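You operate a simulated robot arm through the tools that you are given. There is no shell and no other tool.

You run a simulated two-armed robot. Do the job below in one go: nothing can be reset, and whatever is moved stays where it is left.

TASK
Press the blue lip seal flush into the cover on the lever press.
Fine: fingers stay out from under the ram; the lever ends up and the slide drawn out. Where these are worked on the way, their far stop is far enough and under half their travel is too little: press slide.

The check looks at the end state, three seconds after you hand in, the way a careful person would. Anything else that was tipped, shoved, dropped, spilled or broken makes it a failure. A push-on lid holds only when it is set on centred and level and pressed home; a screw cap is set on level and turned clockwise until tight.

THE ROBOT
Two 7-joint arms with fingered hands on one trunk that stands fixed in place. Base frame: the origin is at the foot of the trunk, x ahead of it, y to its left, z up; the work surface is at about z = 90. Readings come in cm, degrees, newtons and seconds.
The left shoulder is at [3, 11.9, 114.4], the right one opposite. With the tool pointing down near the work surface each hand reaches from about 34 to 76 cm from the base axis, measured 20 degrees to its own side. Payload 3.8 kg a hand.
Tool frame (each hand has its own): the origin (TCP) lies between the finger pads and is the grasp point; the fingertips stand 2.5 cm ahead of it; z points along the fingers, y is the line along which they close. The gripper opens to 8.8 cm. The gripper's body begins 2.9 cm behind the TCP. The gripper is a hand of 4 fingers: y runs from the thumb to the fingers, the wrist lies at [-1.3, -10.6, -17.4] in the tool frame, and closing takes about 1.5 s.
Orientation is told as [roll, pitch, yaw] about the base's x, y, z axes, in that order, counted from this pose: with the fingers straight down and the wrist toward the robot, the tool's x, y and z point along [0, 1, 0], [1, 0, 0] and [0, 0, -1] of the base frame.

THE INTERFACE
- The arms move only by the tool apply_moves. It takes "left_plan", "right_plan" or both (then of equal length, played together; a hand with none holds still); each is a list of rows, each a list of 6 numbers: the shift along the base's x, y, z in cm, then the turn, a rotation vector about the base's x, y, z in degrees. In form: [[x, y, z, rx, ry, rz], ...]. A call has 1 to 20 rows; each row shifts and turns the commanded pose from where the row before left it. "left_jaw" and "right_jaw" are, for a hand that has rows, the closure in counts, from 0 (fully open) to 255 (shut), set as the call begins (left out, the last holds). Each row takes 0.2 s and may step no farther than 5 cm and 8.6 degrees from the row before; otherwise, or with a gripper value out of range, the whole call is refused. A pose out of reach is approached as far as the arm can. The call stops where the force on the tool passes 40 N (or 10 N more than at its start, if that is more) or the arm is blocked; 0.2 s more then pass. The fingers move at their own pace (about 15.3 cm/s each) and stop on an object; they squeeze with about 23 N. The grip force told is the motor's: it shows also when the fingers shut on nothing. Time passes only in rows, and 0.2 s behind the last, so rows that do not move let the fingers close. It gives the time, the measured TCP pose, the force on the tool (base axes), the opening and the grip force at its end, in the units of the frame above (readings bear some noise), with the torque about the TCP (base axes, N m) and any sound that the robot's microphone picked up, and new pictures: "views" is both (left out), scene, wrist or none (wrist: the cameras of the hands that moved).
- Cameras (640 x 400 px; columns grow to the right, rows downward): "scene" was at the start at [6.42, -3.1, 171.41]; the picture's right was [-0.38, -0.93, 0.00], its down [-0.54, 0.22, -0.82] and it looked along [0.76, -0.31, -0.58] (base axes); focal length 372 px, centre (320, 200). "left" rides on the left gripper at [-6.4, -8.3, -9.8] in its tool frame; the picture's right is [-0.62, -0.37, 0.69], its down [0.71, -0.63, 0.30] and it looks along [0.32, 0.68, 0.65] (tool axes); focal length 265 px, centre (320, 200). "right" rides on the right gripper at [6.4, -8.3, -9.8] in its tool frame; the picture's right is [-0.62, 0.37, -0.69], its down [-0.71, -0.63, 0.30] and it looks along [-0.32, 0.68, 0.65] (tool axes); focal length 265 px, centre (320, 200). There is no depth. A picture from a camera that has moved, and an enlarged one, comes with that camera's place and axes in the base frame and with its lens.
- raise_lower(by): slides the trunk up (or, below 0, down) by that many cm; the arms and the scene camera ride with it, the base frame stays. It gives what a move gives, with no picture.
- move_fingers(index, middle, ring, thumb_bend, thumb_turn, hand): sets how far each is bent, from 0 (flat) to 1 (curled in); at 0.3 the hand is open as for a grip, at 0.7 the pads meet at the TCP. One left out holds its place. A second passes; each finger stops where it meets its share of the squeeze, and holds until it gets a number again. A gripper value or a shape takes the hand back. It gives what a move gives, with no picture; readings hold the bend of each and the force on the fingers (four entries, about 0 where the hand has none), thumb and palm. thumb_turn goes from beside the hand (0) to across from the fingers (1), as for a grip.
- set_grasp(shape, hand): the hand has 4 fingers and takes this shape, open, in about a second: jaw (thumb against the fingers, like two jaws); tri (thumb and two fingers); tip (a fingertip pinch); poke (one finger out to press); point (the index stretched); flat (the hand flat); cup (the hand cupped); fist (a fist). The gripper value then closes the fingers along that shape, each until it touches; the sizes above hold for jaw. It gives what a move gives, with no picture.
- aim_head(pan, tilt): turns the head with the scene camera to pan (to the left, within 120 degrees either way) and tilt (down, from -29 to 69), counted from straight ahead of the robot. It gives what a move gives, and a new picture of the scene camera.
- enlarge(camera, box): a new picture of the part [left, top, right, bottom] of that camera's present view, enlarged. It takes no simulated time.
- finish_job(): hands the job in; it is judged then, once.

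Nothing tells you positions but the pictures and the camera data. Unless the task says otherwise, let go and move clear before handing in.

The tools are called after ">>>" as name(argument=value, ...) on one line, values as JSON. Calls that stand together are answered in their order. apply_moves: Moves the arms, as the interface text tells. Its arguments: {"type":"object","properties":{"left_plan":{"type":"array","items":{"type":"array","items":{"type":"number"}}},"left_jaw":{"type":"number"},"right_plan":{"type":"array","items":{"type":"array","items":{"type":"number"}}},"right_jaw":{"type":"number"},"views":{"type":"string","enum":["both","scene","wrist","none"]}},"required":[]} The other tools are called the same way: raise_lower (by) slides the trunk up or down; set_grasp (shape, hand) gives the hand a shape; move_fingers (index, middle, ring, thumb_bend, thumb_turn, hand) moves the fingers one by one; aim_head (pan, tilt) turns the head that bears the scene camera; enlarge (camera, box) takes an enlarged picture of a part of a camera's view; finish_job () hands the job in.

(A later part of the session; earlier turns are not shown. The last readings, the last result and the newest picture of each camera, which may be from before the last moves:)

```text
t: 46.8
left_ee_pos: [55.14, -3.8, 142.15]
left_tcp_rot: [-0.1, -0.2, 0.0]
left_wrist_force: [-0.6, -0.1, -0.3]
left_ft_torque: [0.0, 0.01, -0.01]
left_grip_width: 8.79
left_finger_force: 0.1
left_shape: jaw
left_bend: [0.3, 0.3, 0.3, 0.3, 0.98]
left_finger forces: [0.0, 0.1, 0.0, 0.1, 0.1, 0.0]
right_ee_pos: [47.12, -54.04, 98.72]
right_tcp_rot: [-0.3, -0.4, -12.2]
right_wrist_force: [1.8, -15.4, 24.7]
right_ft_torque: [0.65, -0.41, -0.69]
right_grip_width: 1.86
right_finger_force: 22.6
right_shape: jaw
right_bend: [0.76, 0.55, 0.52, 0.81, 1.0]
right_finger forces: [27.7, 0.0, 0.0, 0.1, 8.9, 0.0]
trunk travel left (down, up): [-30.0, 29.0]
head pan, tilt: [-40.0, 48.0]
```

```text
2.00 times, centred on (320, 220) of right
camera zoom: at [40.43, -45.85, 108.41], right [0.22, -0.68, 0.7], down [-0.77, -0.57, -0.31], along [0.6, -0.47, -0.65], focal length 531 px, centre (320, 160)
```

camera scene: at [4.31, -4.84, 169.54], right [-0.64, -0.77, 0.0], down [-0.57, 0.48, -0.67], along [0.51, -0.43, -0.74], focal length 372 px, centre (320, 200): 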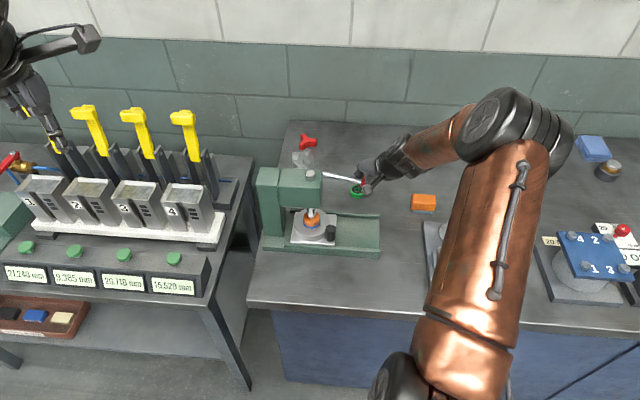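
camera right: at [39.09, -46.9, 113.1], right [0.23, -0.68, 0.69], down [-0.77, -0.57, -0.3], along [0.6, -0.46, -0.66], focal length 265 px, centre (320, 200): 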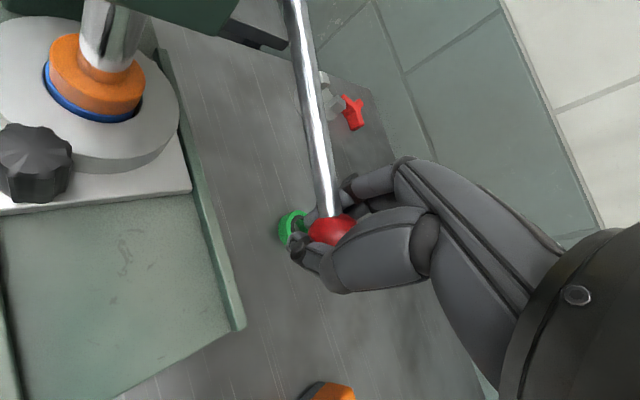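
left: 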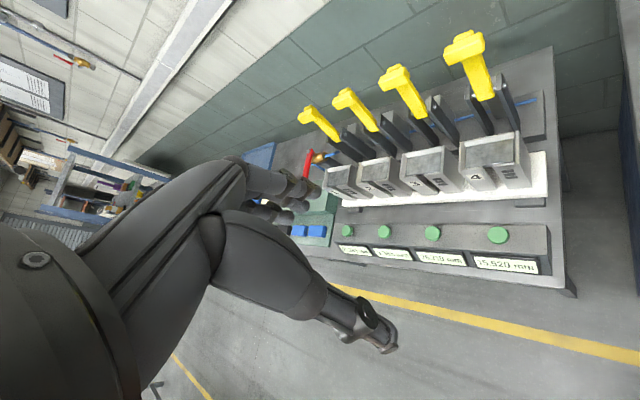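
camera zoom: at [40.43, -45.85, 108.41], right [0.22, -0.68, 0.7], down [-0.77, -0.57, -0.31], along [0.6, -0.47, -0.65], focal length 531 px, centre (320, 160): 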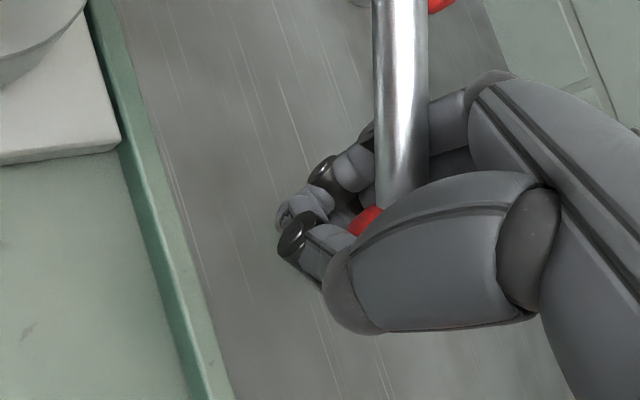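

>>> apply_moves(right_plan=[[-0.05, -0.35, -0.3, 0, 0, 0], [0, -0.1, -0.4, 0, 0, 0], [0, 0, -0.4, 0, 0, 0], [0, 0, 0, 0, 0, 0]], views="none")

>>> enlarge(camera="scene", box=[270, 130, 400, 260])

>>> enlarge(camera="right", box=[0, 0, 160, 160])

>>> enlarge(camera="right", box=[220, 120, 420, 320])

```text
t: 47.8
left_ee_pos: [55.27, -3.6, 142.13]
left_tcp_rot: [0.0, 0.0, 0.0]
left_wrist_force: [-0.5, 0.3, 0.2]
left_ft_torque: [-0.01, -0.01, -0.03]
left_grip_width: 8.74
left_finger_force: 0.0
left_shape: jaw
left_bend: [0.3, 0.3, 0.3, 0.3, 0.98]
left_finger forces: [0.0, 0.0, 0.0, 0.0, 0.0, 0.0]
right_ee_pos: [47.47, -54.32, 97.51]
right_tcp_rot: [-0.1, -0.3, -12.0]
right_wrist_force: [13.4, -9.2, 24.1]
right_ft_torque: [0.61, 0.07, -0.49]
right_grip_width: 1.8
right_finger_force: 23.3
right_shape: jaw
right_bend: [0.76, 0.55, 0.52, 0.8, 1.0]
right_finger forces: [24.4, 0.0, 0.0, 0.0, 4.2, 1.0]
trunk travel left (down, up): [-30.0, 29.0]
head pan, tilt: [-40.0, 48.0]
```

```text
3.08 times, centred on (335, 195) of scene
camera zoom: at [4.33, -4.76, 169.56], right [-0.64, -0.77, 0.0], down [-0.57, 0.48, -0.67], along [0.51, -0.43, -0.74], focal length 1145 px, centre (274, 215)
```

zoom: 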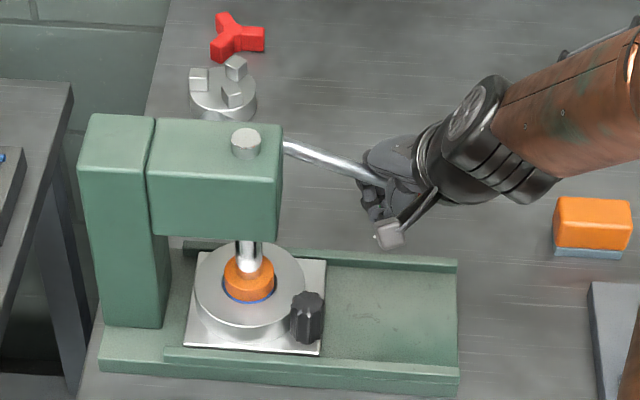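

```text
2.50 times, centred on (80, 80) of right
camera zoom: at [40.62, -46.12, 107.22], right [0.23, -0.68, 0.7], down [-0.76, -0.57, -0.31], along [0.6, -0.46, -0.65], focal length 664 px, centre (920, 500)
```

zoom: 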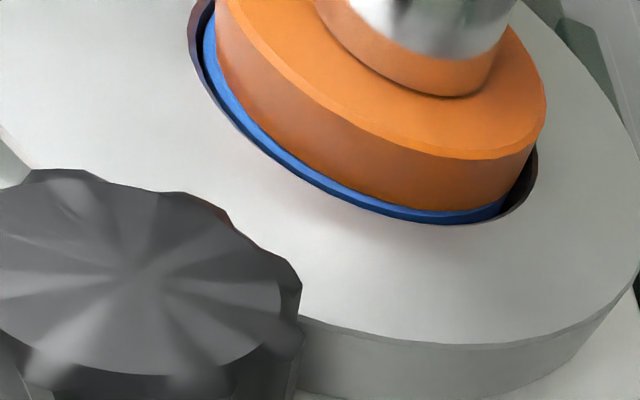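

```text
2.00 times, centred on (320, 220) of right
camera zoom: at [40.62, -46.12, 107.22], right [0.23, -0.68, 0.7], down [-0.76, -0.57, -0.31], along [0.6, -0.46, -0.65], focal length 531 px, centre (320, 160)
```

zoom: 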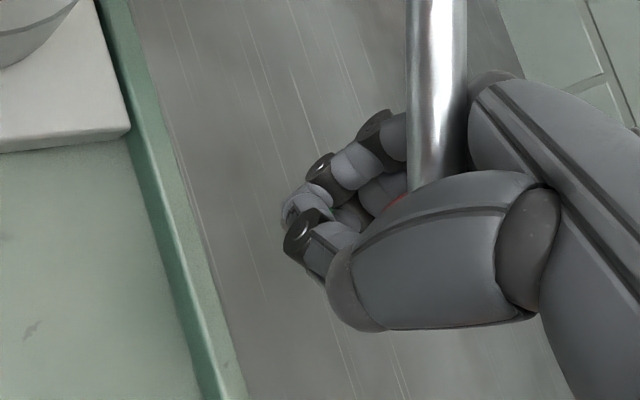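

>>> enlarge(camera="scene", box=[295, 205, 335, 245])

>>> enlarge(camera="right", box=[30, 0, 140, 70])

```text
10.00 times, centred on (315, 225) of scene
camera zoom: at [4.33, -4.76, 169.56], right [-0.64, -0.77, 0.0], down [-0.57, 0.48, -0.67], along [0.51, -0.43, -0.74], focal length 3720 px, centre (370, -50)
```

zoom: 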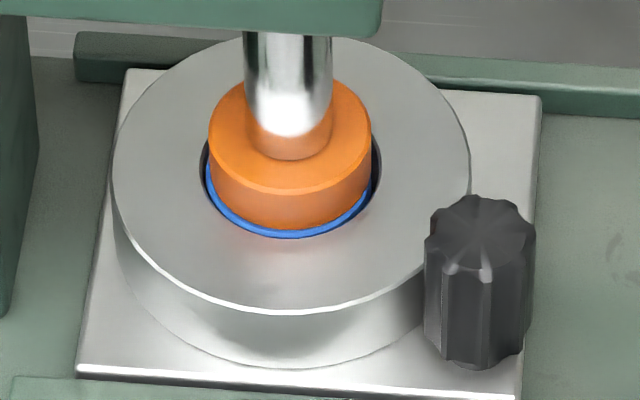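

```text
5.71 times, centred on (85, 35) of right
camera zoom: at [40.62, -46.12, 107.22], right [0.23, -0.68, 0.7], down [-0.76, -0.57, -0.31], along [0.6, -0.46, -0.65], focal length 1517 px, centre (1663, 1143)
```

zoom: 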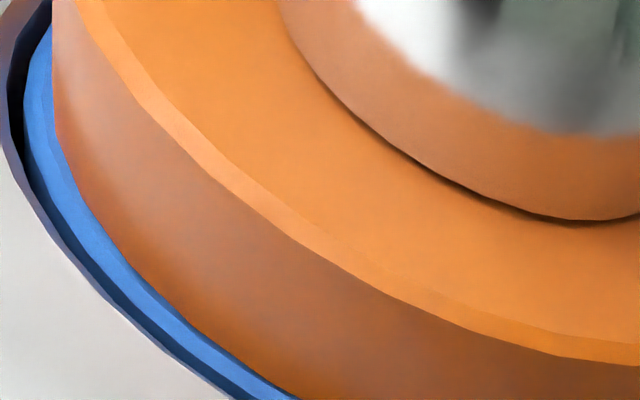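

The ram face is now about level with the cover rim and the lever is resisting firmly. I'll press a little harder to make sure it is fully home.

>>> apply_moves(right_plan=[[-0.2, -0.1, -0.3, 0, 0, 0], [-0.1, -0.1, -0.4, 0, 0, 0], [0, 0, -0.4, 0, 0, 0], [0, 0, -0.3, 0, 0, 0], [0, 0, 0, 0, 0, 0]], views="none")

>>> enlarge(camera="scene", box=[270, 130, 400, 260])

>>> enlarge(camera="scene", box=[295, 205, 335, 245])

>>> enlarge(camera="right", box=[220, 120, 420, 320])

```text
t: 48.5
left_ee_pos: [54.96, -3.64, 142.02]
left_tcp_rot: [0.1, -0.1, -0.1]
left_wrist_force: [-0.1, -0.2, 0.3]
left_ft_torque: [0.03, -0.04, 0.0]
left_grip_width: 8.71
left_finger_force: 0.0
left_shape: jaw
left_bend: [0.3, 0.3, 0.3, 0.3, 0.98]
left_finger forces: [0.1, 0.1, 0.0, 0.0, 0.1, 0.0]
right_ee_pos: [47.34, -54.45, 97.46]
right_tcp_rot: [-0.4, -1.1, -12.2]
right_wrist_force: [3.1, 2.3, 12.5]
right_ft_torque: [0.09, -0.01, -0.21]
right_grip_width: 1.74
right_finger_force: 23.3
right_shape: jaw
right_bend: [0.76, 0.55, 0.52, 0.8, 1.0]
right_finger forces: [9.3, 0.0, 0.0, 0.0, 7.0, 3.4]
trunk travel left (down, up): [-30.0, 29.0]
head pan, tilt: [-40.0, 48.0]
stopped in row 3 (right hand): the force on the tool passed its limit at 41 N (the readings are from after the stop); the commanded pose is now the measured one
```

```text
3.08 times, centred on (335, 195) of scene
camera zoom: at [4.11, -4.71, 169.53], right [-0.64, -0.77, 0.0], down [-0.57, 0.48, -0.67], along [0.51, -0.43, -0.74], focal length 1145 px, centre (274, 215)
```

zoom: 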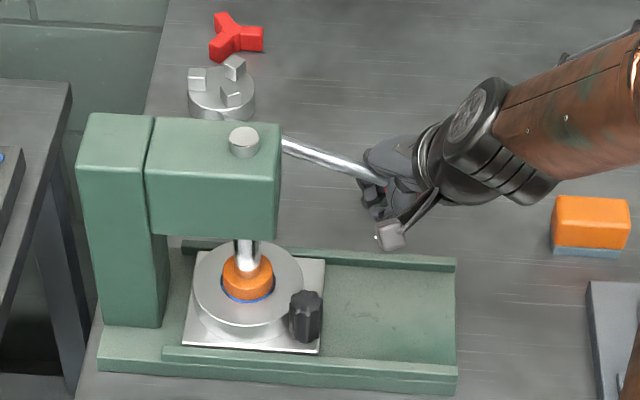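

```text
10.00 times, centred on (315, 225) of scene
camera zoom: at [4.11, -4.71, 169.53], right [-0.64, -0.77, 0.0], down [-0.57, 0.48, -0.67], along [0.51, -0.43, -0.74], focal length 3720 px, centre (370, -50)
```

zoom: 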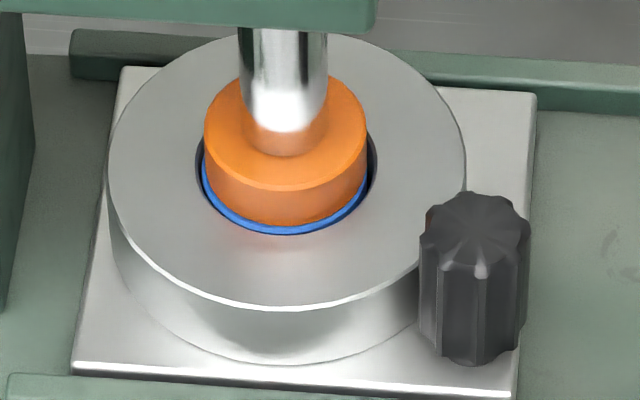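

```text
2.00 times, centred on (320, 220) of right
camera zoom: at [40.5, -46.31, 106.99], right [0.22, -0.68, 0.7], down [-0.76, -0.57, -0.31], along [0.61, -0.47, -0.64], focal length 531 px, centre (320, 160)
```

zoom: 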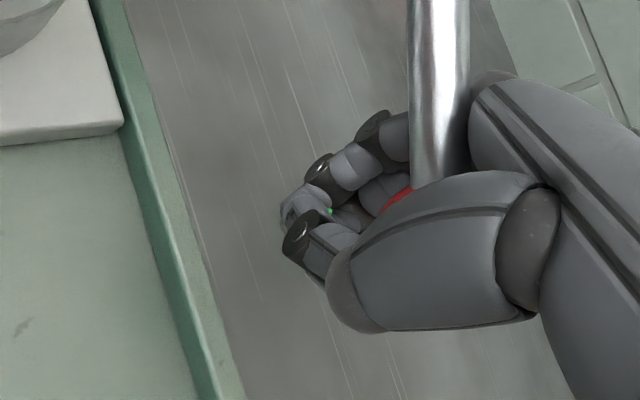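

The hard stop is reached with no further ram movement. I'll bring the lever back up along its arc with the ball still caged in the hand.

>>> apply_moves(right_plan=[[-0.1, -0.1, 0.8, 0, 0, 0], [-0.2, -0.15, 0.8, 0, 0, 0], [-0.2, -0.17, 0.8, 0, 0, 0], [-0.2, -0.15, 0.8, 0, 0, 0], [-0.15, -0.13, 0.8, 0, 0, 0], [-0.12, -0.1, 0.8, 0, 0, 0], [-0.1, -0.08, 0.8, 0, 0, 0], [0, 0, 0, 0, 0, 0]], views="both")

>>> enlarge(camera="scene", box=[270, 130, 400, 260])

```text
t: 50.3
left_ee_pos: [55.29, -3.71, 142.02]
left_tcp_rot: [0.0, 0.0, 0.1]
left_wrist_force: [-0.1, -0.4, 0.0]
left_ft_torque: [0.01, 0.0, 0.01]
left_grip_width: 8.77
left_finger_force: 0.1
left_shape: jaw
left_bend: [0.3, 0.3, 0.3, 0.3, 0.98]
left_finger forces: [0.0, 0.0, 0.0, 0.1, 0.1, 0.0]
right_ee_pos: [46.41, -55.53, 102.68]
right_tcp_rot: [-0.2, -0.6, -12.0]
right_wrist_force: [-1.9, 4.5, -3.2]
right_ft_torque: [-0.13, -0.07, -0.06]
right_grip_width: 1.73
right_finger_force: 23.1
right_shape: jaw
right_bend: [0.76, 0.55, 0.52, 0.8, 1.0]
right_finger forces: [0.7, 0.0, 0.0, 0.0, 5.8, 0.0]
trunk travel left (down, up): [-30.0, 29.0]
head pan, tilt: [-40.0, 48.0]
camera scene: at [4.32, -4.82, 169.55], right [-0.64, -0.77, 0.0], down [-0.57, 0.48, -0.67], along [0.51, -0.43, -0.74], focal length 372 px, centre (320, 200)
camera right: at [39.51, -47.29, 112.36], right [0.22, -0.68, 0.7], down [-0.76, -0.57, -0.31], along [0.61, -0.46, -0.64], focal length 265 px, centre (320, 200)
```

scene: 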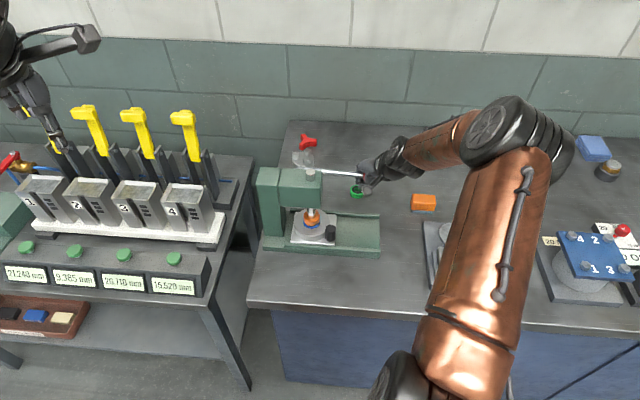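
right: 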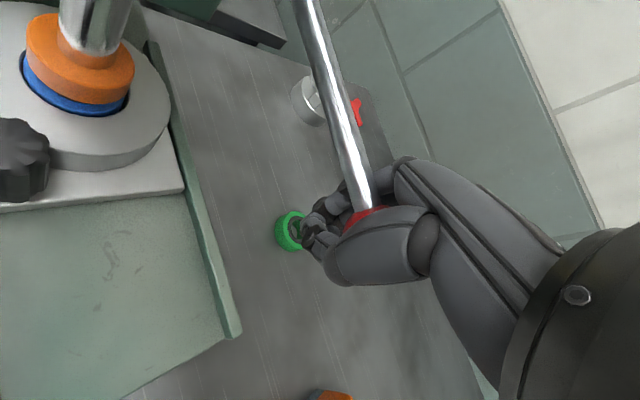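

```text
3.08 times, centred on (335, 195) of scene
camera zoom: at [4.32, -4.82, 169.55], right [-0.64, -0.77, 0.0], down [-0.57, 0.48, -0.67], along [0.51, -0.43, -0.74], focal length 1145 px, centre (274, 215)
```

zoom: 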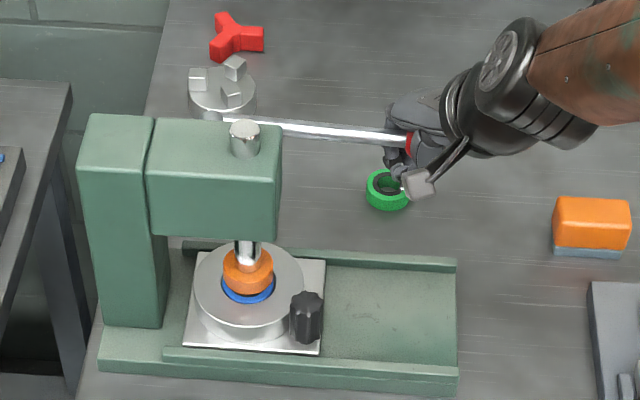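

>>> apply_moves(right_plan=[[0, 0.1, 0.8, 0, 0, 0], [0, 0.05, 0.8, 0, 0, 0], [0.05, 0.05, 0.8, 0, 0, 0], [0.08, 0.08, 0.8, 0, 0, 0], [0.1, 0.1, 0.8, 0, 0, 0], [0.13, 0.13, 0.8, 0, 0, 0], [0.16, 0.16, 0.8, 0, 0, 0], [0.2, 0.2, 0.8, 0, 0, 0], [0, 0, 0, 0, 0, 0]], views="both")

>>> enlarge(camera="scene", box=[270, 130, 400, 260])

>>> enlarge(camera="scene", box=[295, 205, 335, 245])

```text
t: 52.3
left_ee_pos: [55.2, -3.81, 142.07]
left_tcp_rot: [0.0, 0.0, -0.2]
left_wrist_force: [0.3, 0.5, 0.2]
left_ft_torque: [0.01, -0.01, 0.01]
left_grip_width: 8.75
left_finger_force: 0.1
left_shape: jaw
left_bend: [0.3, 0.3, 0.3, 0.3, 0.98]
left_finger forces: [0.0, 0.0, 0.0, 0.0, 0.0, 0.0]
right_ee_pos: [47.06, -54.53, 109.12]
right_tcp_rot: [-0.3, -0.6, -12.0]
right_wrist_force: [-3.9, 2.7, -2.9]
right_ft_torque: [-0.01, -0.06, -0.02]
right_grip_width: 1.73
right_finger_force: 22.9
right_shape: jaw
right_bend: [0.76, 0.55, 0.52, 0.8, 1.0]
right_finger forces: [0.0, 0.0, 0.0, 0.0, 3.8, 0.0]
trunk travel left (down, up): [-30.0, 29.0]
head pan, tilt: [-40.0, 48.0]
camera scene: at [4.26, -4.88, 169.55], right [-0.64, -0.77, 0.0], down [-0.57, 0.48, -0.67], along [0.51, -0.43, -0.74], focal length 372 px, centre (320, 200)
camera right: at [40.18, -46.37, 118.77], right [0.22, -0.68, 0.7], down [-0.76, -0.57, -0.31], along [0.61, -0.46, -0.64], focal length 265 px, centre (320, 200)
```

scene: 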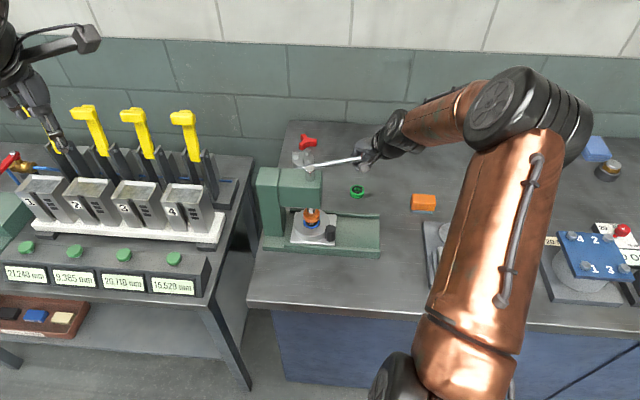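
right: 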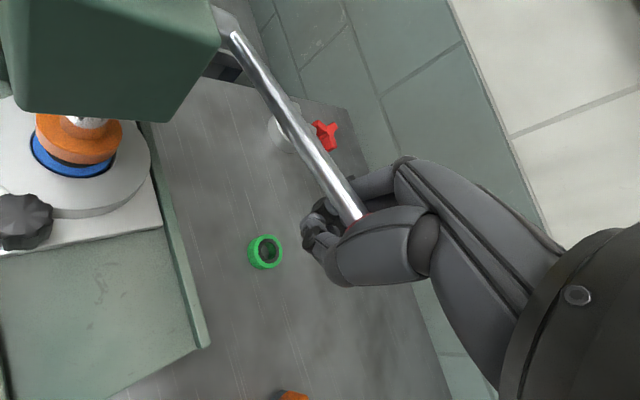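

```text
3.08 times, centred on (335, 195) of scene
camera zoom: at [4.26, -4.88, 169.55], right [-0.64, -0.77, 0.0], down [-0.57, 0.48, -0.67], along [0.51, -0.43, -0.74], focal length 1145 px, centre (274, 215)
```

zoom: 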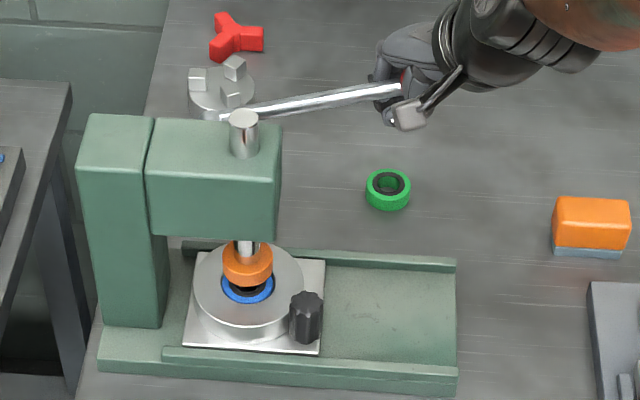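

```text
10.00 times, centred on (315, 225) of scene
camera zoom: at [4.26, -4.88, 169.55], right [-0.64, -0.77, 0.0], down [-0.57, 0.48, -0.67], along [0.51, -0.43, -0.74], focal length 3720 px, centre (370, -50)
```

zoom: 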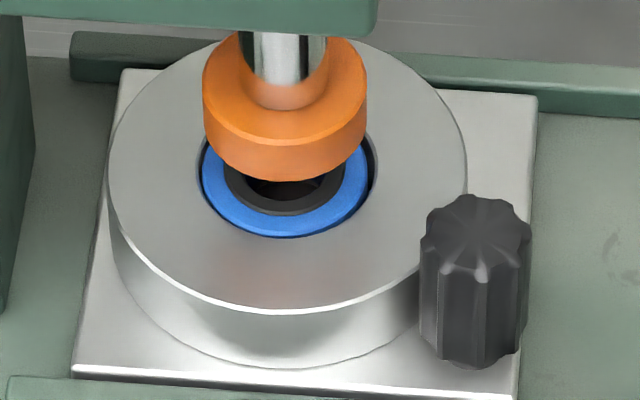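

The seal is flush. I'll bring the lever the rest of the way up.

>>> apply_moves(right_plan=[[0.26, 0.2, 0.75, 0, 0, 0], [0.28, 0.25, 0.75, 0, 0, 0], [0.3, 0.28, 0.7, 0, 0, 0], [0.32, 0.3, 0.7, 0, 0, 0], [0.3, 0.3, 0.6, 0, 0, 0], [0.3, 0.3, 0.6, 0, 0, 0], [0, 0, 0, 0, 0, 0]], views="both")

>>> enlarge(camera="scene", box=[270, 130, 400, 260])

```text
t: 53.9
left_ee_pos: [55.34, -3.9, 142.0]
left_tcp_rot: [0.1, 0.1, 0.1]
left_wrist_force: [-0.1, 0.0, 0.3]
left_ft_torque: [0.01, 0.02, 0.01]
left_grip_width: 8.75
left_finger_force: 0.2
left_shape: jaw
left_bend: [0.3, 0.3, 0.3, 0.3, 0.98]
left_finger forces: [0.0, 0.0, 0.0, 0.0, 0.0, 0.1]
right_ee_pos: [48.61, -53.12, 112.82]
right_tcp_rot: [-0.2, -0.3, -12.1]
right_wrist_force: [-6.2, 0.4, -22.0]
right_ft_torque: [-0.07, 0.06, -0.05]
right_grip_width: 1.67
right_finger_force: 23.0
right_shape: jaw
right_bend: [0.76, 0.55, 0.52, 0.79, 1.0]
right_finger forces: [1.3, 0.1, 0.0, 0.1, 20.0, 0.1]
trunk travel left (down, up): [-30.0, 29.0]
head pan, tilt: [-40.0, 48.0]
camera scene: at [4.42, -5.12, 169.52], right [-0.64, -0.77, 0.0], down [-0.57, 0.48, -0.67], along [0.51, -0.43, -0.74], focal length 372 px, centre (320, 200)
camera right: at [41.88, -45.04, 122.56], right [0.23, -0.68, 0.7], down [-0.76, -0.57, -0.31], along [0.6, -0.46, -0.65], focal length 265 px, centre (320, 200)
```

scene: 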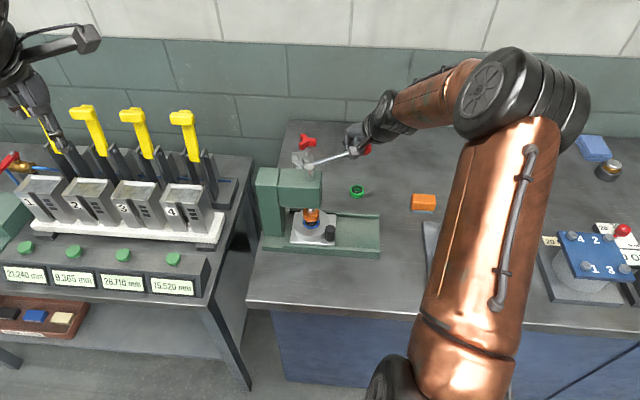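
right: 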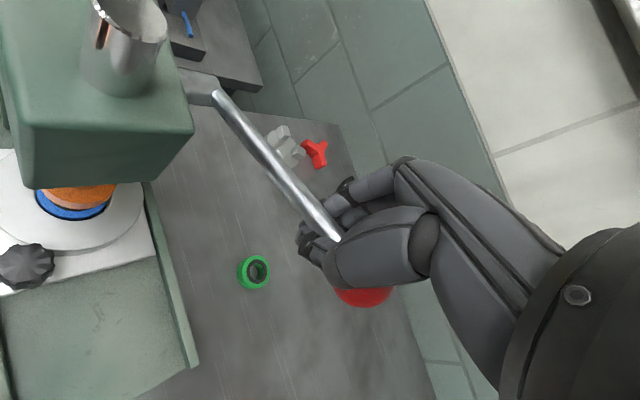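

```text
3.08 times, centred on (335, 195) of scene
camera zoom: at [4.42, -5.12, 169.52], right [-0.64, -0.77, 0.0], down [-0.57, 0.48, -0.67], along [0.51, -0.43, -0.74], focal length 1145 px, centre (274, 215)
```

zoom: 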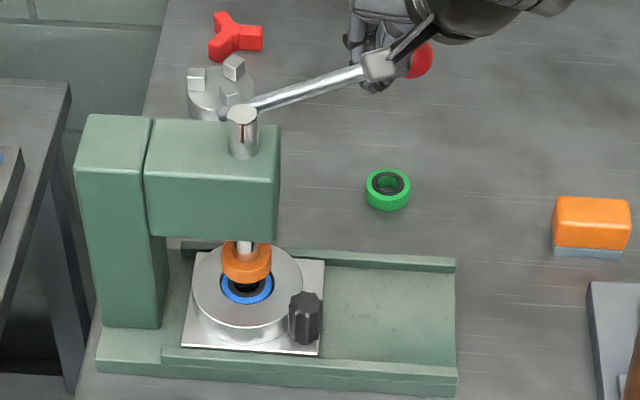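

>>> apply_moves(right_plan=[[0, 0, -0.4, 0, 0, 0], [0, 0, 0, 0, 0, 0]], views="none")

>>> apply_moves(right_plan=[[0, 0, 0, 0, 0, 0], [0, 0, 0, 0, 0, 0], [0, 0, 0, 0, 0, 0], [0, 0, 0, 0, 0, 0], [0, 0, 0, 0, 0, 0], [0, 0, 0, 0, 0, 0]], right_jaw=20, views="both")

>>> enlarge(camera="scene", box=[270, 130, 400, 260])

>>> enlarge(camera="right", box=[200, 120, 440, 360])

```text
t: 54.5
left_ee_pos: [55.24, -3.84, 142.07]
left_tcp_rot: [0.1, 0.0, -0.1]
left_wrist_force: [1.0, -0.2, -0.2]
left_ft_torque: [0.0, 0.0, -0.01]
left_grip_width: 8.76
left_finger_force: 0.0
left_shape: jaw
left_bend: [0.3, 0.3, 0.3, 0.3, 0.98]
left_finger forces: [0.1, 0.1, 0.0, 0.0, 0.0, 0.1]
right_ee_pos: [48.6, -53.18, 112.84]
right_tcp_rot: [-0.3, -0.7, -12.0]
right_wrist_force: [-6.0, -1.5, -14.7]
right_ft_torque: [-0.08, 0.07, -0.05]
right_grip_width: 1.69
right_finger_force: 23.1
right_shape: jaw
right_bend: [0.76, 0.55, 0.52, 0.79, 1.0]
right_finger forces: [1.4, 0.0, 0.1, 0.0, 16.7, 0.0]
trunk travel left (down, up): [-30.0, 29.0]
head pan, tilt: [-40.0, 48.0]
```

```text
t: 55.9
left_ee_pos: [55.28, -3.73, 142.14]
left_tcp_rot: [0.1, 0.0, 0.0]
left_wrist_force: [0.2, -0.7, -0.1]
left_ft_torque: [0.0, 0.02, 0.02]
left_grip_width: 8.75
left_finger_force: 0.1
left_shape: jaw
left_bend: [0.3, 0.3, 0.3, 0.3, 0.98]
left_finger forces: [0.1, 0.0, 0.0, 0.0, 0.0, 0.0]
right_ee_pos: [48.67, -52.93, 112.84]
right_tcp_rot: [-0.4, -0.7, -11.9]
right_wrist_force: [-0.8, 0.0, -0.6]
right_ft_torque: [-0.01, -0.01, -0.03]
right_grip_width: 8.06
right_finger_force: 0.1
right_shape: jaw
right_bend: [0.31, 0.31, 0.3, 0.32, 0.98]
right_finger forces: [0.0, 0.0, 0.1, 0.0, 0.0, 0.1]
trunk travel left (down, up): [-30.0, 29.0]
head pan, tilt: [-40.0, 48.0]
camera scene: at [4.32, -4.85, 169.55], right [-0.64, -0.77, 0.0], down [-0.57, 0.48, -0.67], along [0.51, -0.43, -0.74], focal length 372 px, centre (320, 200)
camera right: at [41.88, -44.8, 122.46], right [0.22, -0.68, 0.7], down [-0.76, -0.57, -0.31], along [0.61, -0.46, -0.64], focal length 265 px, centre (320, 200)
```

scene: 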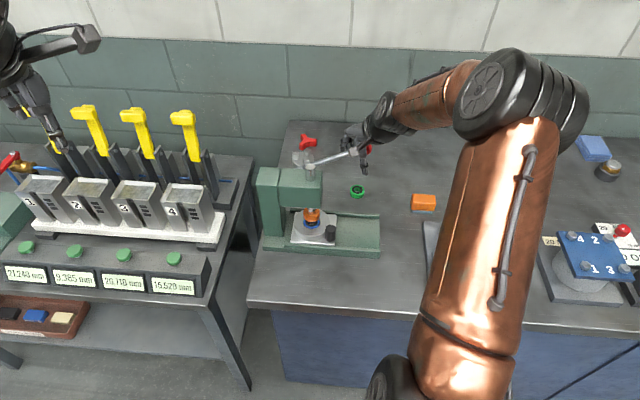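
right: 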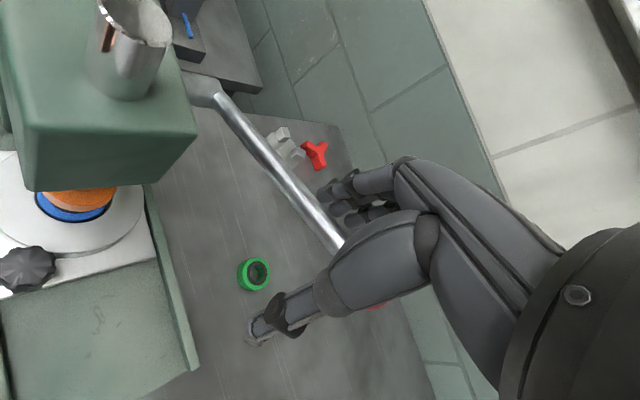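

```text
3.08 times, centred on (335, 195) of scene
camera zoom: at [4.32, -4.85, 169.55], right [-0.64, -0.77, 0.0], down [-0.57, 0.48, -0.67], along [0.51, -0.43, -0.74], focal length 1145 px, centre (274, 215)
```

zoom: 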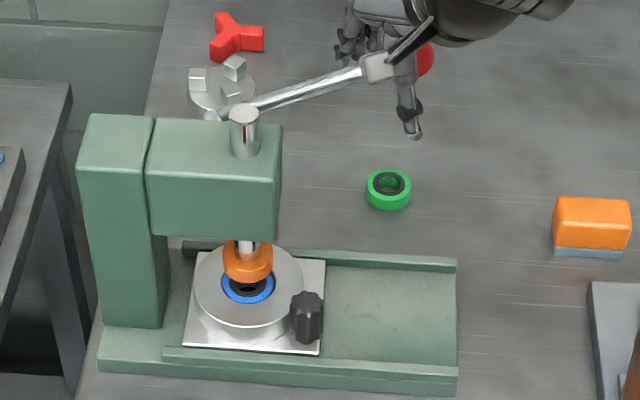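

```text
1.67 times, centred on (320, 240) of right
camera zoom: at [41.88, -44.8, 122.46], right [0.22, -0.68, 0.7], down [-0.76, -0.57, -0.31], along [0.61, -0.46, -0.64], focal length 442 px, centre (320, 133)
```

zoom: 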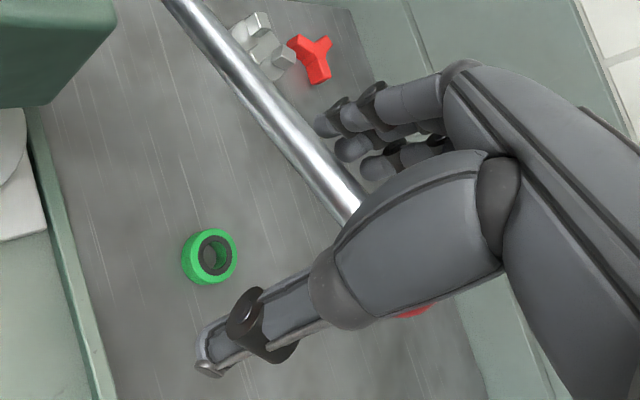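

>>> apply_moves(right_plan=[[-0.45, 0.1, 0.1, 0, 0, 0], [-0.45, 0.1, 0.2, 0, 0, 0], [0, 0, 0.5, 0, 0, 0], [0, 0, 0.5, 0, 0, 0], [0, 0, 0, 0, 0, 0]], views="none")

>>> enlarge(camera="scene", box=[320, 110, 400, 190])

>>> enlarge(camera="right", box=[200, 120, 440, 360])

```text
t: 57.1
left_ee_pos: [55.26, -3.75, 142.04]
left_tcp_rot: [0.1, -0.1, 0.1]
left_wrist_force: [0.4, -0.6, -0.6]
left_ft_torque: [-0.03, -0.01, -0.01]
left_grip_width: 8.76
left_finger_force: 0.1
left_shape: jaw
left_bend: [0.3, 0.3, 0.3, 0.3, 0.98]
left_finger forces: [0.0, 0.0, 0.0, 0.0, 0.0, 0.0]
right_ee_pos: [47.89, -52.76, 114.08]
right_tcp_rot: [-0.3, -0.7, -12.1]
right_wrist_force: [-0.7, 0.0, -0.5]
right_ft_torque: [0.01, 0.0, 0.0]
right_grip_width: 8.05
right_finger_force: 0.0
right_shape: jaw
right_bend: [0.31, 0.31, 0.3, 0.32, 0.98]
right_finger forces: [0.0, 0.0, 0.1, 0.1, 0.1, 0.1]
trunk travel left (down, up): [-30.0, 29.0]
head pan, tilt: [-40.0, 48.0]
```

```text
5.00 times, centred on (360, 150) of scene
camera zoom: at [4.33, -4.87, 169.55], right [-0.64, -0.77, 0.0], down [-0.57, 0.48, -0.67], along [0.51, -0.43, -0.74], focal length 1860 px, centre (120, 450)
```

zoom: 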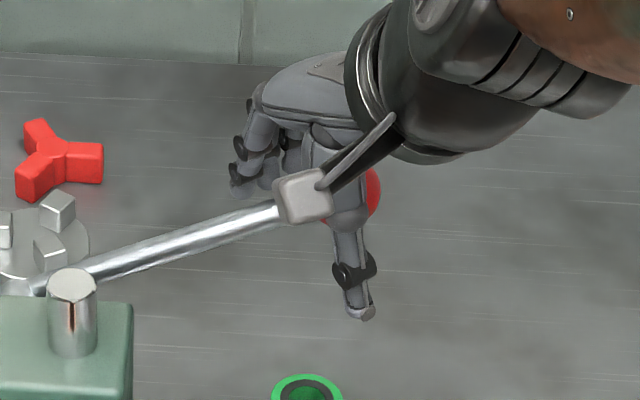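

```text
1.67 times, centred on (320, 240) of right
camera zoom: at [40.98, -44.6, 123.76], right [0.22, -0.68, 0.7], down [-0.76, -0.57, -0.31], along [0.61, -0.46, -0.64], focal length 442 px, centre (320, 133)
```

zoom: 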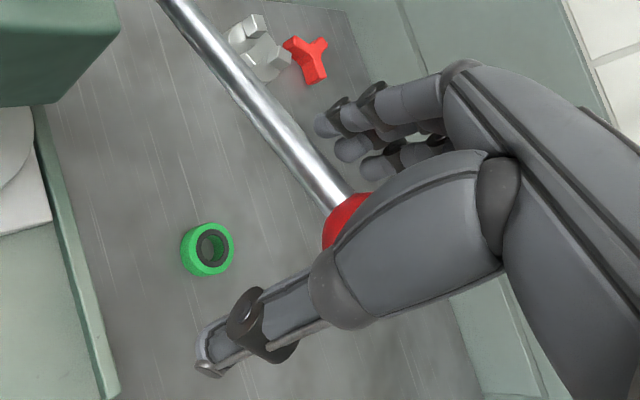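

>>> apply_moves(right_plan=[[0, 0, 0.7, 0, 0, 0], [0, 0, 0.8, 0, 0, 0], [0, 0, 1.0, 0, 0, 0], [0, 0, 1.0, 0, 0, 0], [0, 0, 2, 0, 0, 0], [0, 0, 3, 0, 0, 0], [0, 0, 3, 0, 0, 0], [0, 0, 0, 0, 0, 0]], views="both")

>>> enlarge(camera="scene", box=[270, 130, 400, 260])

>>> enlarge(camera="scene", box=[295, 205, 335, 245])

```text
t: 58.9
left_ee_pos: [55.21, -3.65, 141.99]
left_tcp_rot: [-0.1, 0.0, 0.0]
left_wrist_force: [-1.0, -0.7, -0.7]
left_ft_torque: [-0.02, -0.02, 0.01]
left_grip_width: 8.75
left_finger_force: 0.1
left_shape: jaw
left_bend: [0.3, 0.3, 0.3, 0.3, 0.98]
left_finger forces: [0.0, 0.0, 0.1, 0.0, 0.1, 0.0]
right_ee_pos: [47.81, -52.62, 125.67]
right_tcp_rot: [-0.3, -0.6, -12.2]
right_wrist_force: [-0.4, 0.6, -0.5]
right_ft_torque: [-0.04, -0.02, 0.04]
right_grip_width: 8.07
right_finger_force: 0.0
right_shape: jaw
right_bend: [0.31, 0.31, 0.3, 0.32, 0.98]
right_finger forces: [0.1, 0.0, 0.0, 0.0, 0.0, 0.0]
trunk travel left (down, up): [-30.0, 29.0]
head pan, tilt: [-40.0, 48.0]
camera scene: at [4.34, -4.91, 169.55], right [-0.64, -0.77, 0.0], down [-0.57, 0.48, -0.67], along [0.51, -0.43, -0.74], focal length 372 px, centre (320, 200)
camera right: at [40.99, -44.55, 135.31], right [0.22, -0.68, 0.7], down [-0.76, -0.57, -0.31], along [0.61, -0.46, -0.64], focal length 265 px, centre (320, 200)
```

scene: 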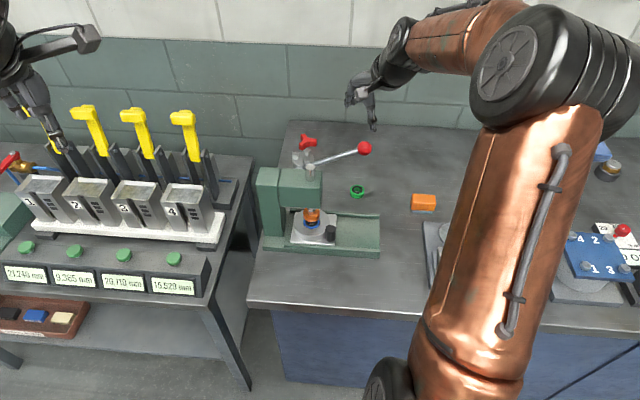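
right: 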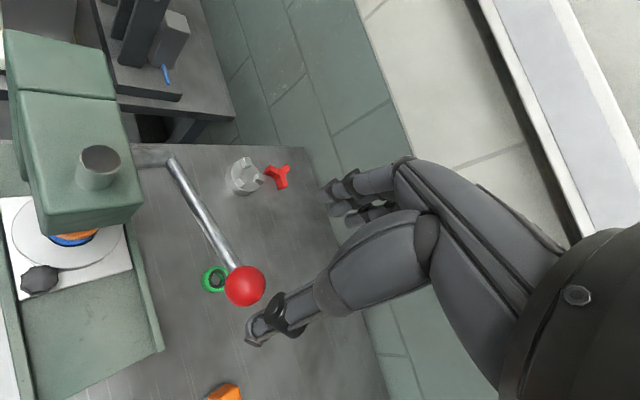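

```text
3.08 times, centred on (335, 195) of scene
camera zoom: at [4.34, -4.91, 169.55], right [-0.64, -0.77, 0.0], down [-0.57, 0.48, -0.67], along [0.51, -0.43, -0.74], focal length 1145 px, centre (274, 215)
```

zoom: 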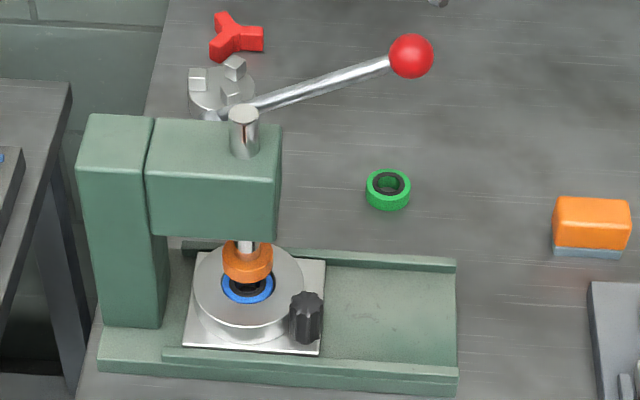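

```text
10.00 times, centred on (315, 225) of scene
camera zoom: at [4.34, -4.91, 169.55], right [-0.64, -0.77, 0.0], down [-0.57, 0.48, -0.67], along [0.51, -0.43, -0.74], focal length 3720 px, centre (370, -50)
```

zoom: 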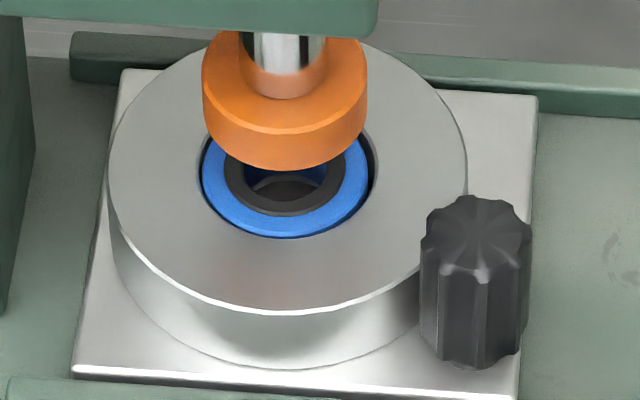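

The lever is back up and the seal looks flush. Next I'll tilt the hand to come in from outside, grip the knob, and draw the slide out while staying clear of the head and ram.

>>> apply_moves(right_plan=[[-3, 0.65, 0, 0, 0, -8.2], [-3, 0.65, 0, 0, 0, -8.2], [-3, 0.65, 0, 0, 0, -8.2], [-2.8, 0.65, 0, 0, 0, -8.2], [0, 0, 0, 5.3, -5.3, 0], [0, 0, 0, 5.3, -5.3, 0], [0, 0, 0, 5.3, -5.3, 0], [0, 0, 0, 5.3, -5.3, 0], [0, 0, 0, 0, 0, 0]], right_jaw=80, views="both")

```text
t: 60.9
left_ee_pos: [55.29, -3.69, 142.03]
left_tcp_rot: [0.1, 0.0, 0.1]
left_wrist_force: [0.0, 0.4, -1.0]
left_ft_torque: [0.01, 0.0, -0.01]
left_grip_width: 8.76
left_finger_force: 0.1
left_shape: jaw
left_bend: [0.3, 0.3, 0.3, 0.3, 0.98]
left_finger forces: [0.0, 0.0, 0.0, 0.1, 0.0, 0.1]
right_ee_pos: [35.83, -49.95, 125.34]
right_tcp_rot: [26.6, 0.2, -44.9]
right_wrist_force: [1.3, -0.2, 0.0]
right_ft_torque: [0.0, 0.04, -0.02]
right_grip_width: 6.05
right_finger_force: 0.0
right_shape: jaw
right_bend: [0.28, 0.37, 0.34, 0.59, 0.99]
right_finger forces: [0.1, 0.0, 0.0, 0.0, 0.1, 0.0]
right hand out of reach, approached as far as the arm can: row 7
trunk travel left (down, up): [-30.0, 29.0]
head pan, tilt: [-40.0, 48.0]
camera scene: at [4.31, -4.81, 169.55], right [-0.64, -0.77, 0.0], down [-0.57, 0.48, -0.67], along [0.51, -0.43, -0.74], focal length 372 px, centre (320, 200)
camera right: at [31.01, -43.08, 137.03], right [-0.35, -0.87, 0.34], down [-0.8, 0.09, -0.59], along [0.48, -0.48, -0.73], focal length 265 px, centre (320, 200)
```

scene: 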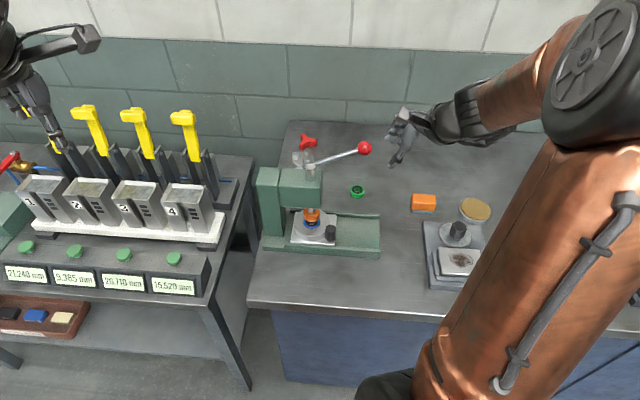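
right: 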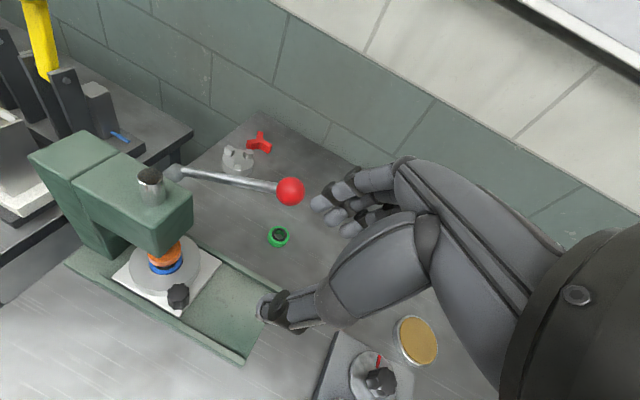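

>>> apply_moves(right_plan=[[1.13, 0.82, -3.8, 0, 0, 0], [1.13, 0.82, -3.8, 0, 0, 0], [1.13, 0.82, -3.8, 0, 0, 0], [1.13, 0.82, -3.8, 0, 0, 0], [1.13, 0.82, -3.8, 0, 0, 0], [0, 0, 0, 0, 0, 0]], views="both")

>>> enlarge(camera="right", box=[160, 120, 400, 360])

>>> enlarge(camera="scene", box=[270, 130, 400, 260])

```text
t: 62.3
left_ee_pos: [55.01, -3.76, 142.1]
left_tcp_rot: [-0.1, -0.1, 0.0]
left_wrist_force: [-0.7, 0.2, -0.5]
left_ft_torque: [0.02, 0.03, -0.03]
left_grip_width: 8.75
left_finger_force: 0.1
left_shape: jaw
left_bend: [0.3, 0.3, 0.3, 0.3, 0.98]
left_finger forces: [0.1, 0.1, 0.1, 0.0, 0.0, 0.1]
right_ee_pos: [41.6, -45.75, 106.32]
right_tcp_rot: [26.5, 0.2, -45.0]
right_wrist_force: [-0.6, 0.4, 0.9]
right_ft_torque: [0.0, -0.03, -0.02]
right_grip_width: 6.04
right_finger_force: 0.0
right_shape: jaw
right_bend: [0.28, 0.37, 0.34, 0.59, 0.99]
right_finger forces: [0.1, 0.0, 0.1, 0.0, 0.0, 0.1]
trunk travel left (down, up): [-30.0, 29.0]
head pan, tilt: [-40.0, 48.0]
camera scene: at [4.21, -4.86, 169.55], right [-0.64, -0.77, 0.0], down [-0.57, 0.48, -0.67], along [0.51, -0.43, -0.74], focal length 372 px, centre (320, 200)
camera right: at [36.77, -38.87, 118.03], right [-0.35, -0.87, 0.34], down [-0.8, 0.09, -0.59], along [0.48, -0.48, -0.73], focal length 265 px, centre (320, 200)
```

scene: 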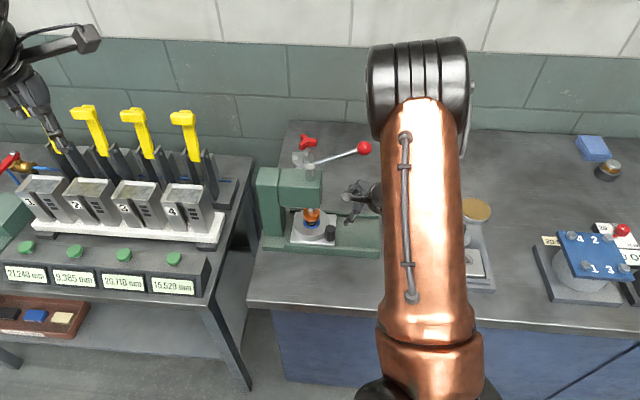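
right: 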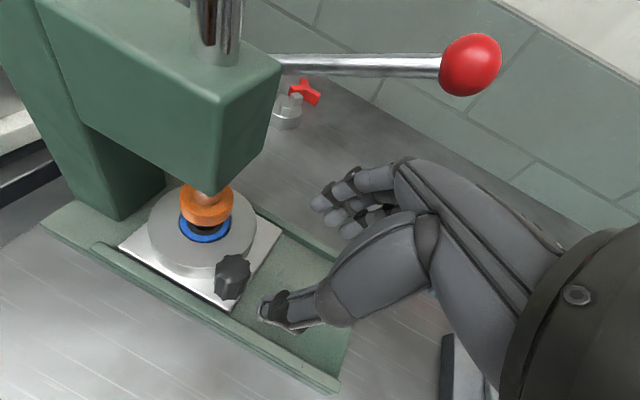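

```text
1.67 times, centred on (280, 240) of right
camera zoom: at [36.77, -38.87, 118.03], right [-0.35, -0.87, 0.34], down [-0.8, 0.09, -0.59], along [0.48, -0.48, -0.73], focal length 442 px, centre (387, 133)
```

zoom: 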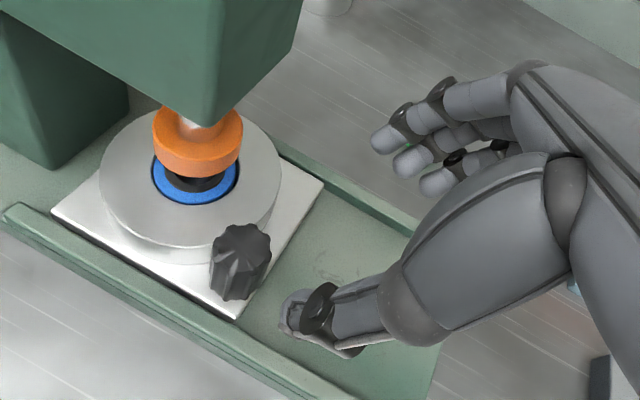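

```text
3.08 times, centred on (335, 195) of scene
camera zoom: at [4.21, -4.86, 169.55], right [-0.64, -0.77, 0.0], down [-0.57, 0.48, -0.67], along [0.51, -0.43, -0.74], focal length 1145 px, centre (274, 215)
```

zoom: 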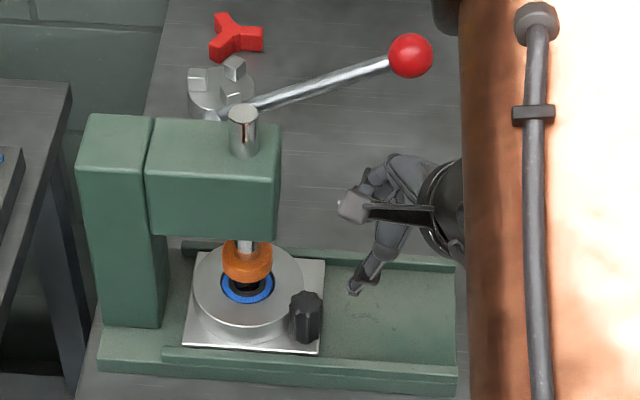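

>>> apply_moves(right_plan=[[0.53, 0.54, -1.6, 0, 0, 0], [0.53, 0.54, -1.6, 0, 0, 0], [0.53, 0.54, -1.6, 0, 0, 0], [0.53, 0.54, -1.5, 0, 0, 0], [0.5, 0.5, -1.3, 0, 0, 0], [0, 0, 0, 0, 0, 0]], views="both")

>>> enlarge(camera="right", box=[160, 120, 400, 360])

>>> enlarge(camera="scene", box=[290, 190, 360, 260])

```text
t: 63.7
left_ee_pos: [55.07, -3.79, 142.08]
left_tcp_rot: [0.0, 0.0, -0.1]
left_wrist_force: [-0.6, 0.1, -0.6]
left_ft_torque: [0.02, -0.01, 0.03]
left_grip_width: 8.75
left_finger_force: 0.0
left_shape: jaw
left_bend: [0.3, 0.3, 0.3, 0.3, 0.98]
left_finger forces: [0.0, 0.0, 0.1, 0.1, 0.0, 0.0]
right_ee_pos: [43.98, -43.18, 98.84]
right_tcp_rot: [26.5, 0.2, -44.9]
right_wrist_force: [0.0, 0.2, -0.1]
right_ft_torque: [0.0, 0.02, 0.01]
right_grip_width: 6.06
right_finger_force: 0.1
right_shape: jaw
right_bend: [0.28, 0.37, 0.34, 0.59, 0.99]
right_finger forces: [0.0, 0.0, 0.0, 0.0, 0.0, 0.0]
trunk travel left (down, up): [-30.0, 29.0]
head pan, tilt: [-40.0, 48.0]
camera scene: at [4.3, -4.87, 169.55], right [-0.64, -0.77, 0.0], down [-0.57, 0.48, -0.67], along [0.51, -0.43, -0.74], focal length 372 px, centre (320, 200)
camera right: at [39.26, -36.32, 110.46], right [-0.35, -0.87, 0.34], down [-0.8, 0.09, -0.59], along [0.48, -0.48, -0.73], focal length 265 px, centre (320, 200)
```

scene: 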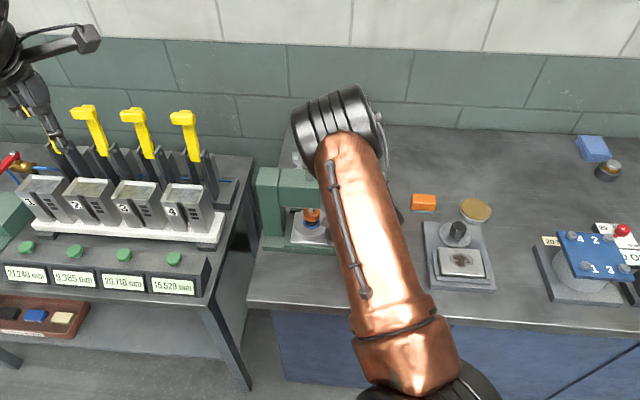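
right: 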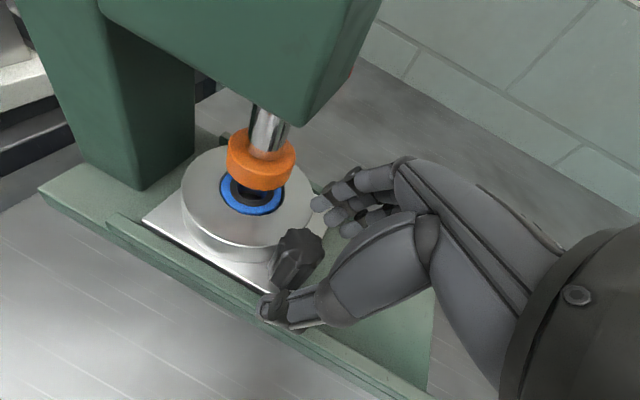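

```text
1.67 times, centred on (280, 240) of right
camera zoom: at [39.26, -36.32, 110.46], right [-0.35, -0.87, 0.34], down [-0.8, 0.09, -0.59], along [0.48, -0.48, -0.73], focal length 442 px, centre (387, 133)
```

zoom: 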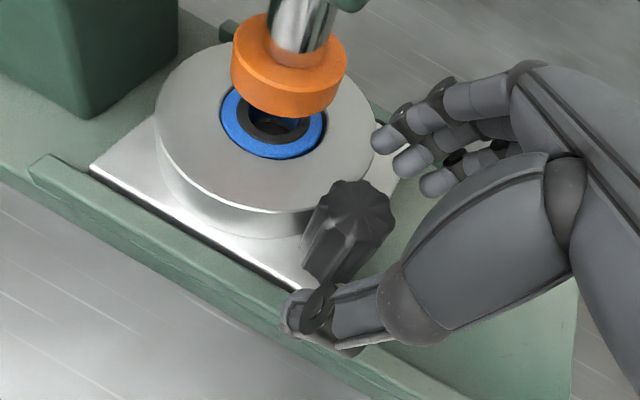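

```text
5.71 times, centred on (325, 225) of scene
camera zoom: at [4.3, -4.87, 169.55], right [-0.64, -0.77, 0.0], down [-0.57, 0.48, -0.67], along [0.51, -0.43, -0.74], focal length 2126 px, centre (291, 57)
```

zoom: 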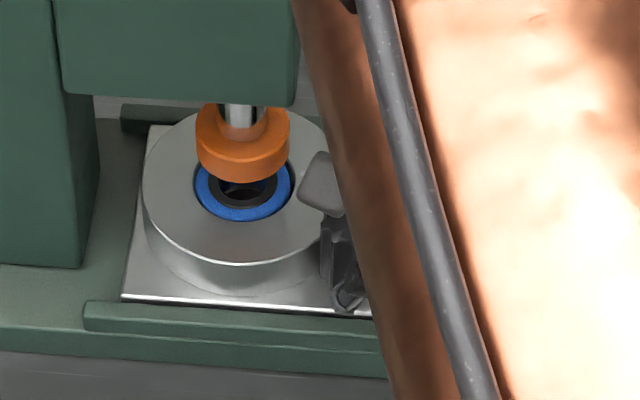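

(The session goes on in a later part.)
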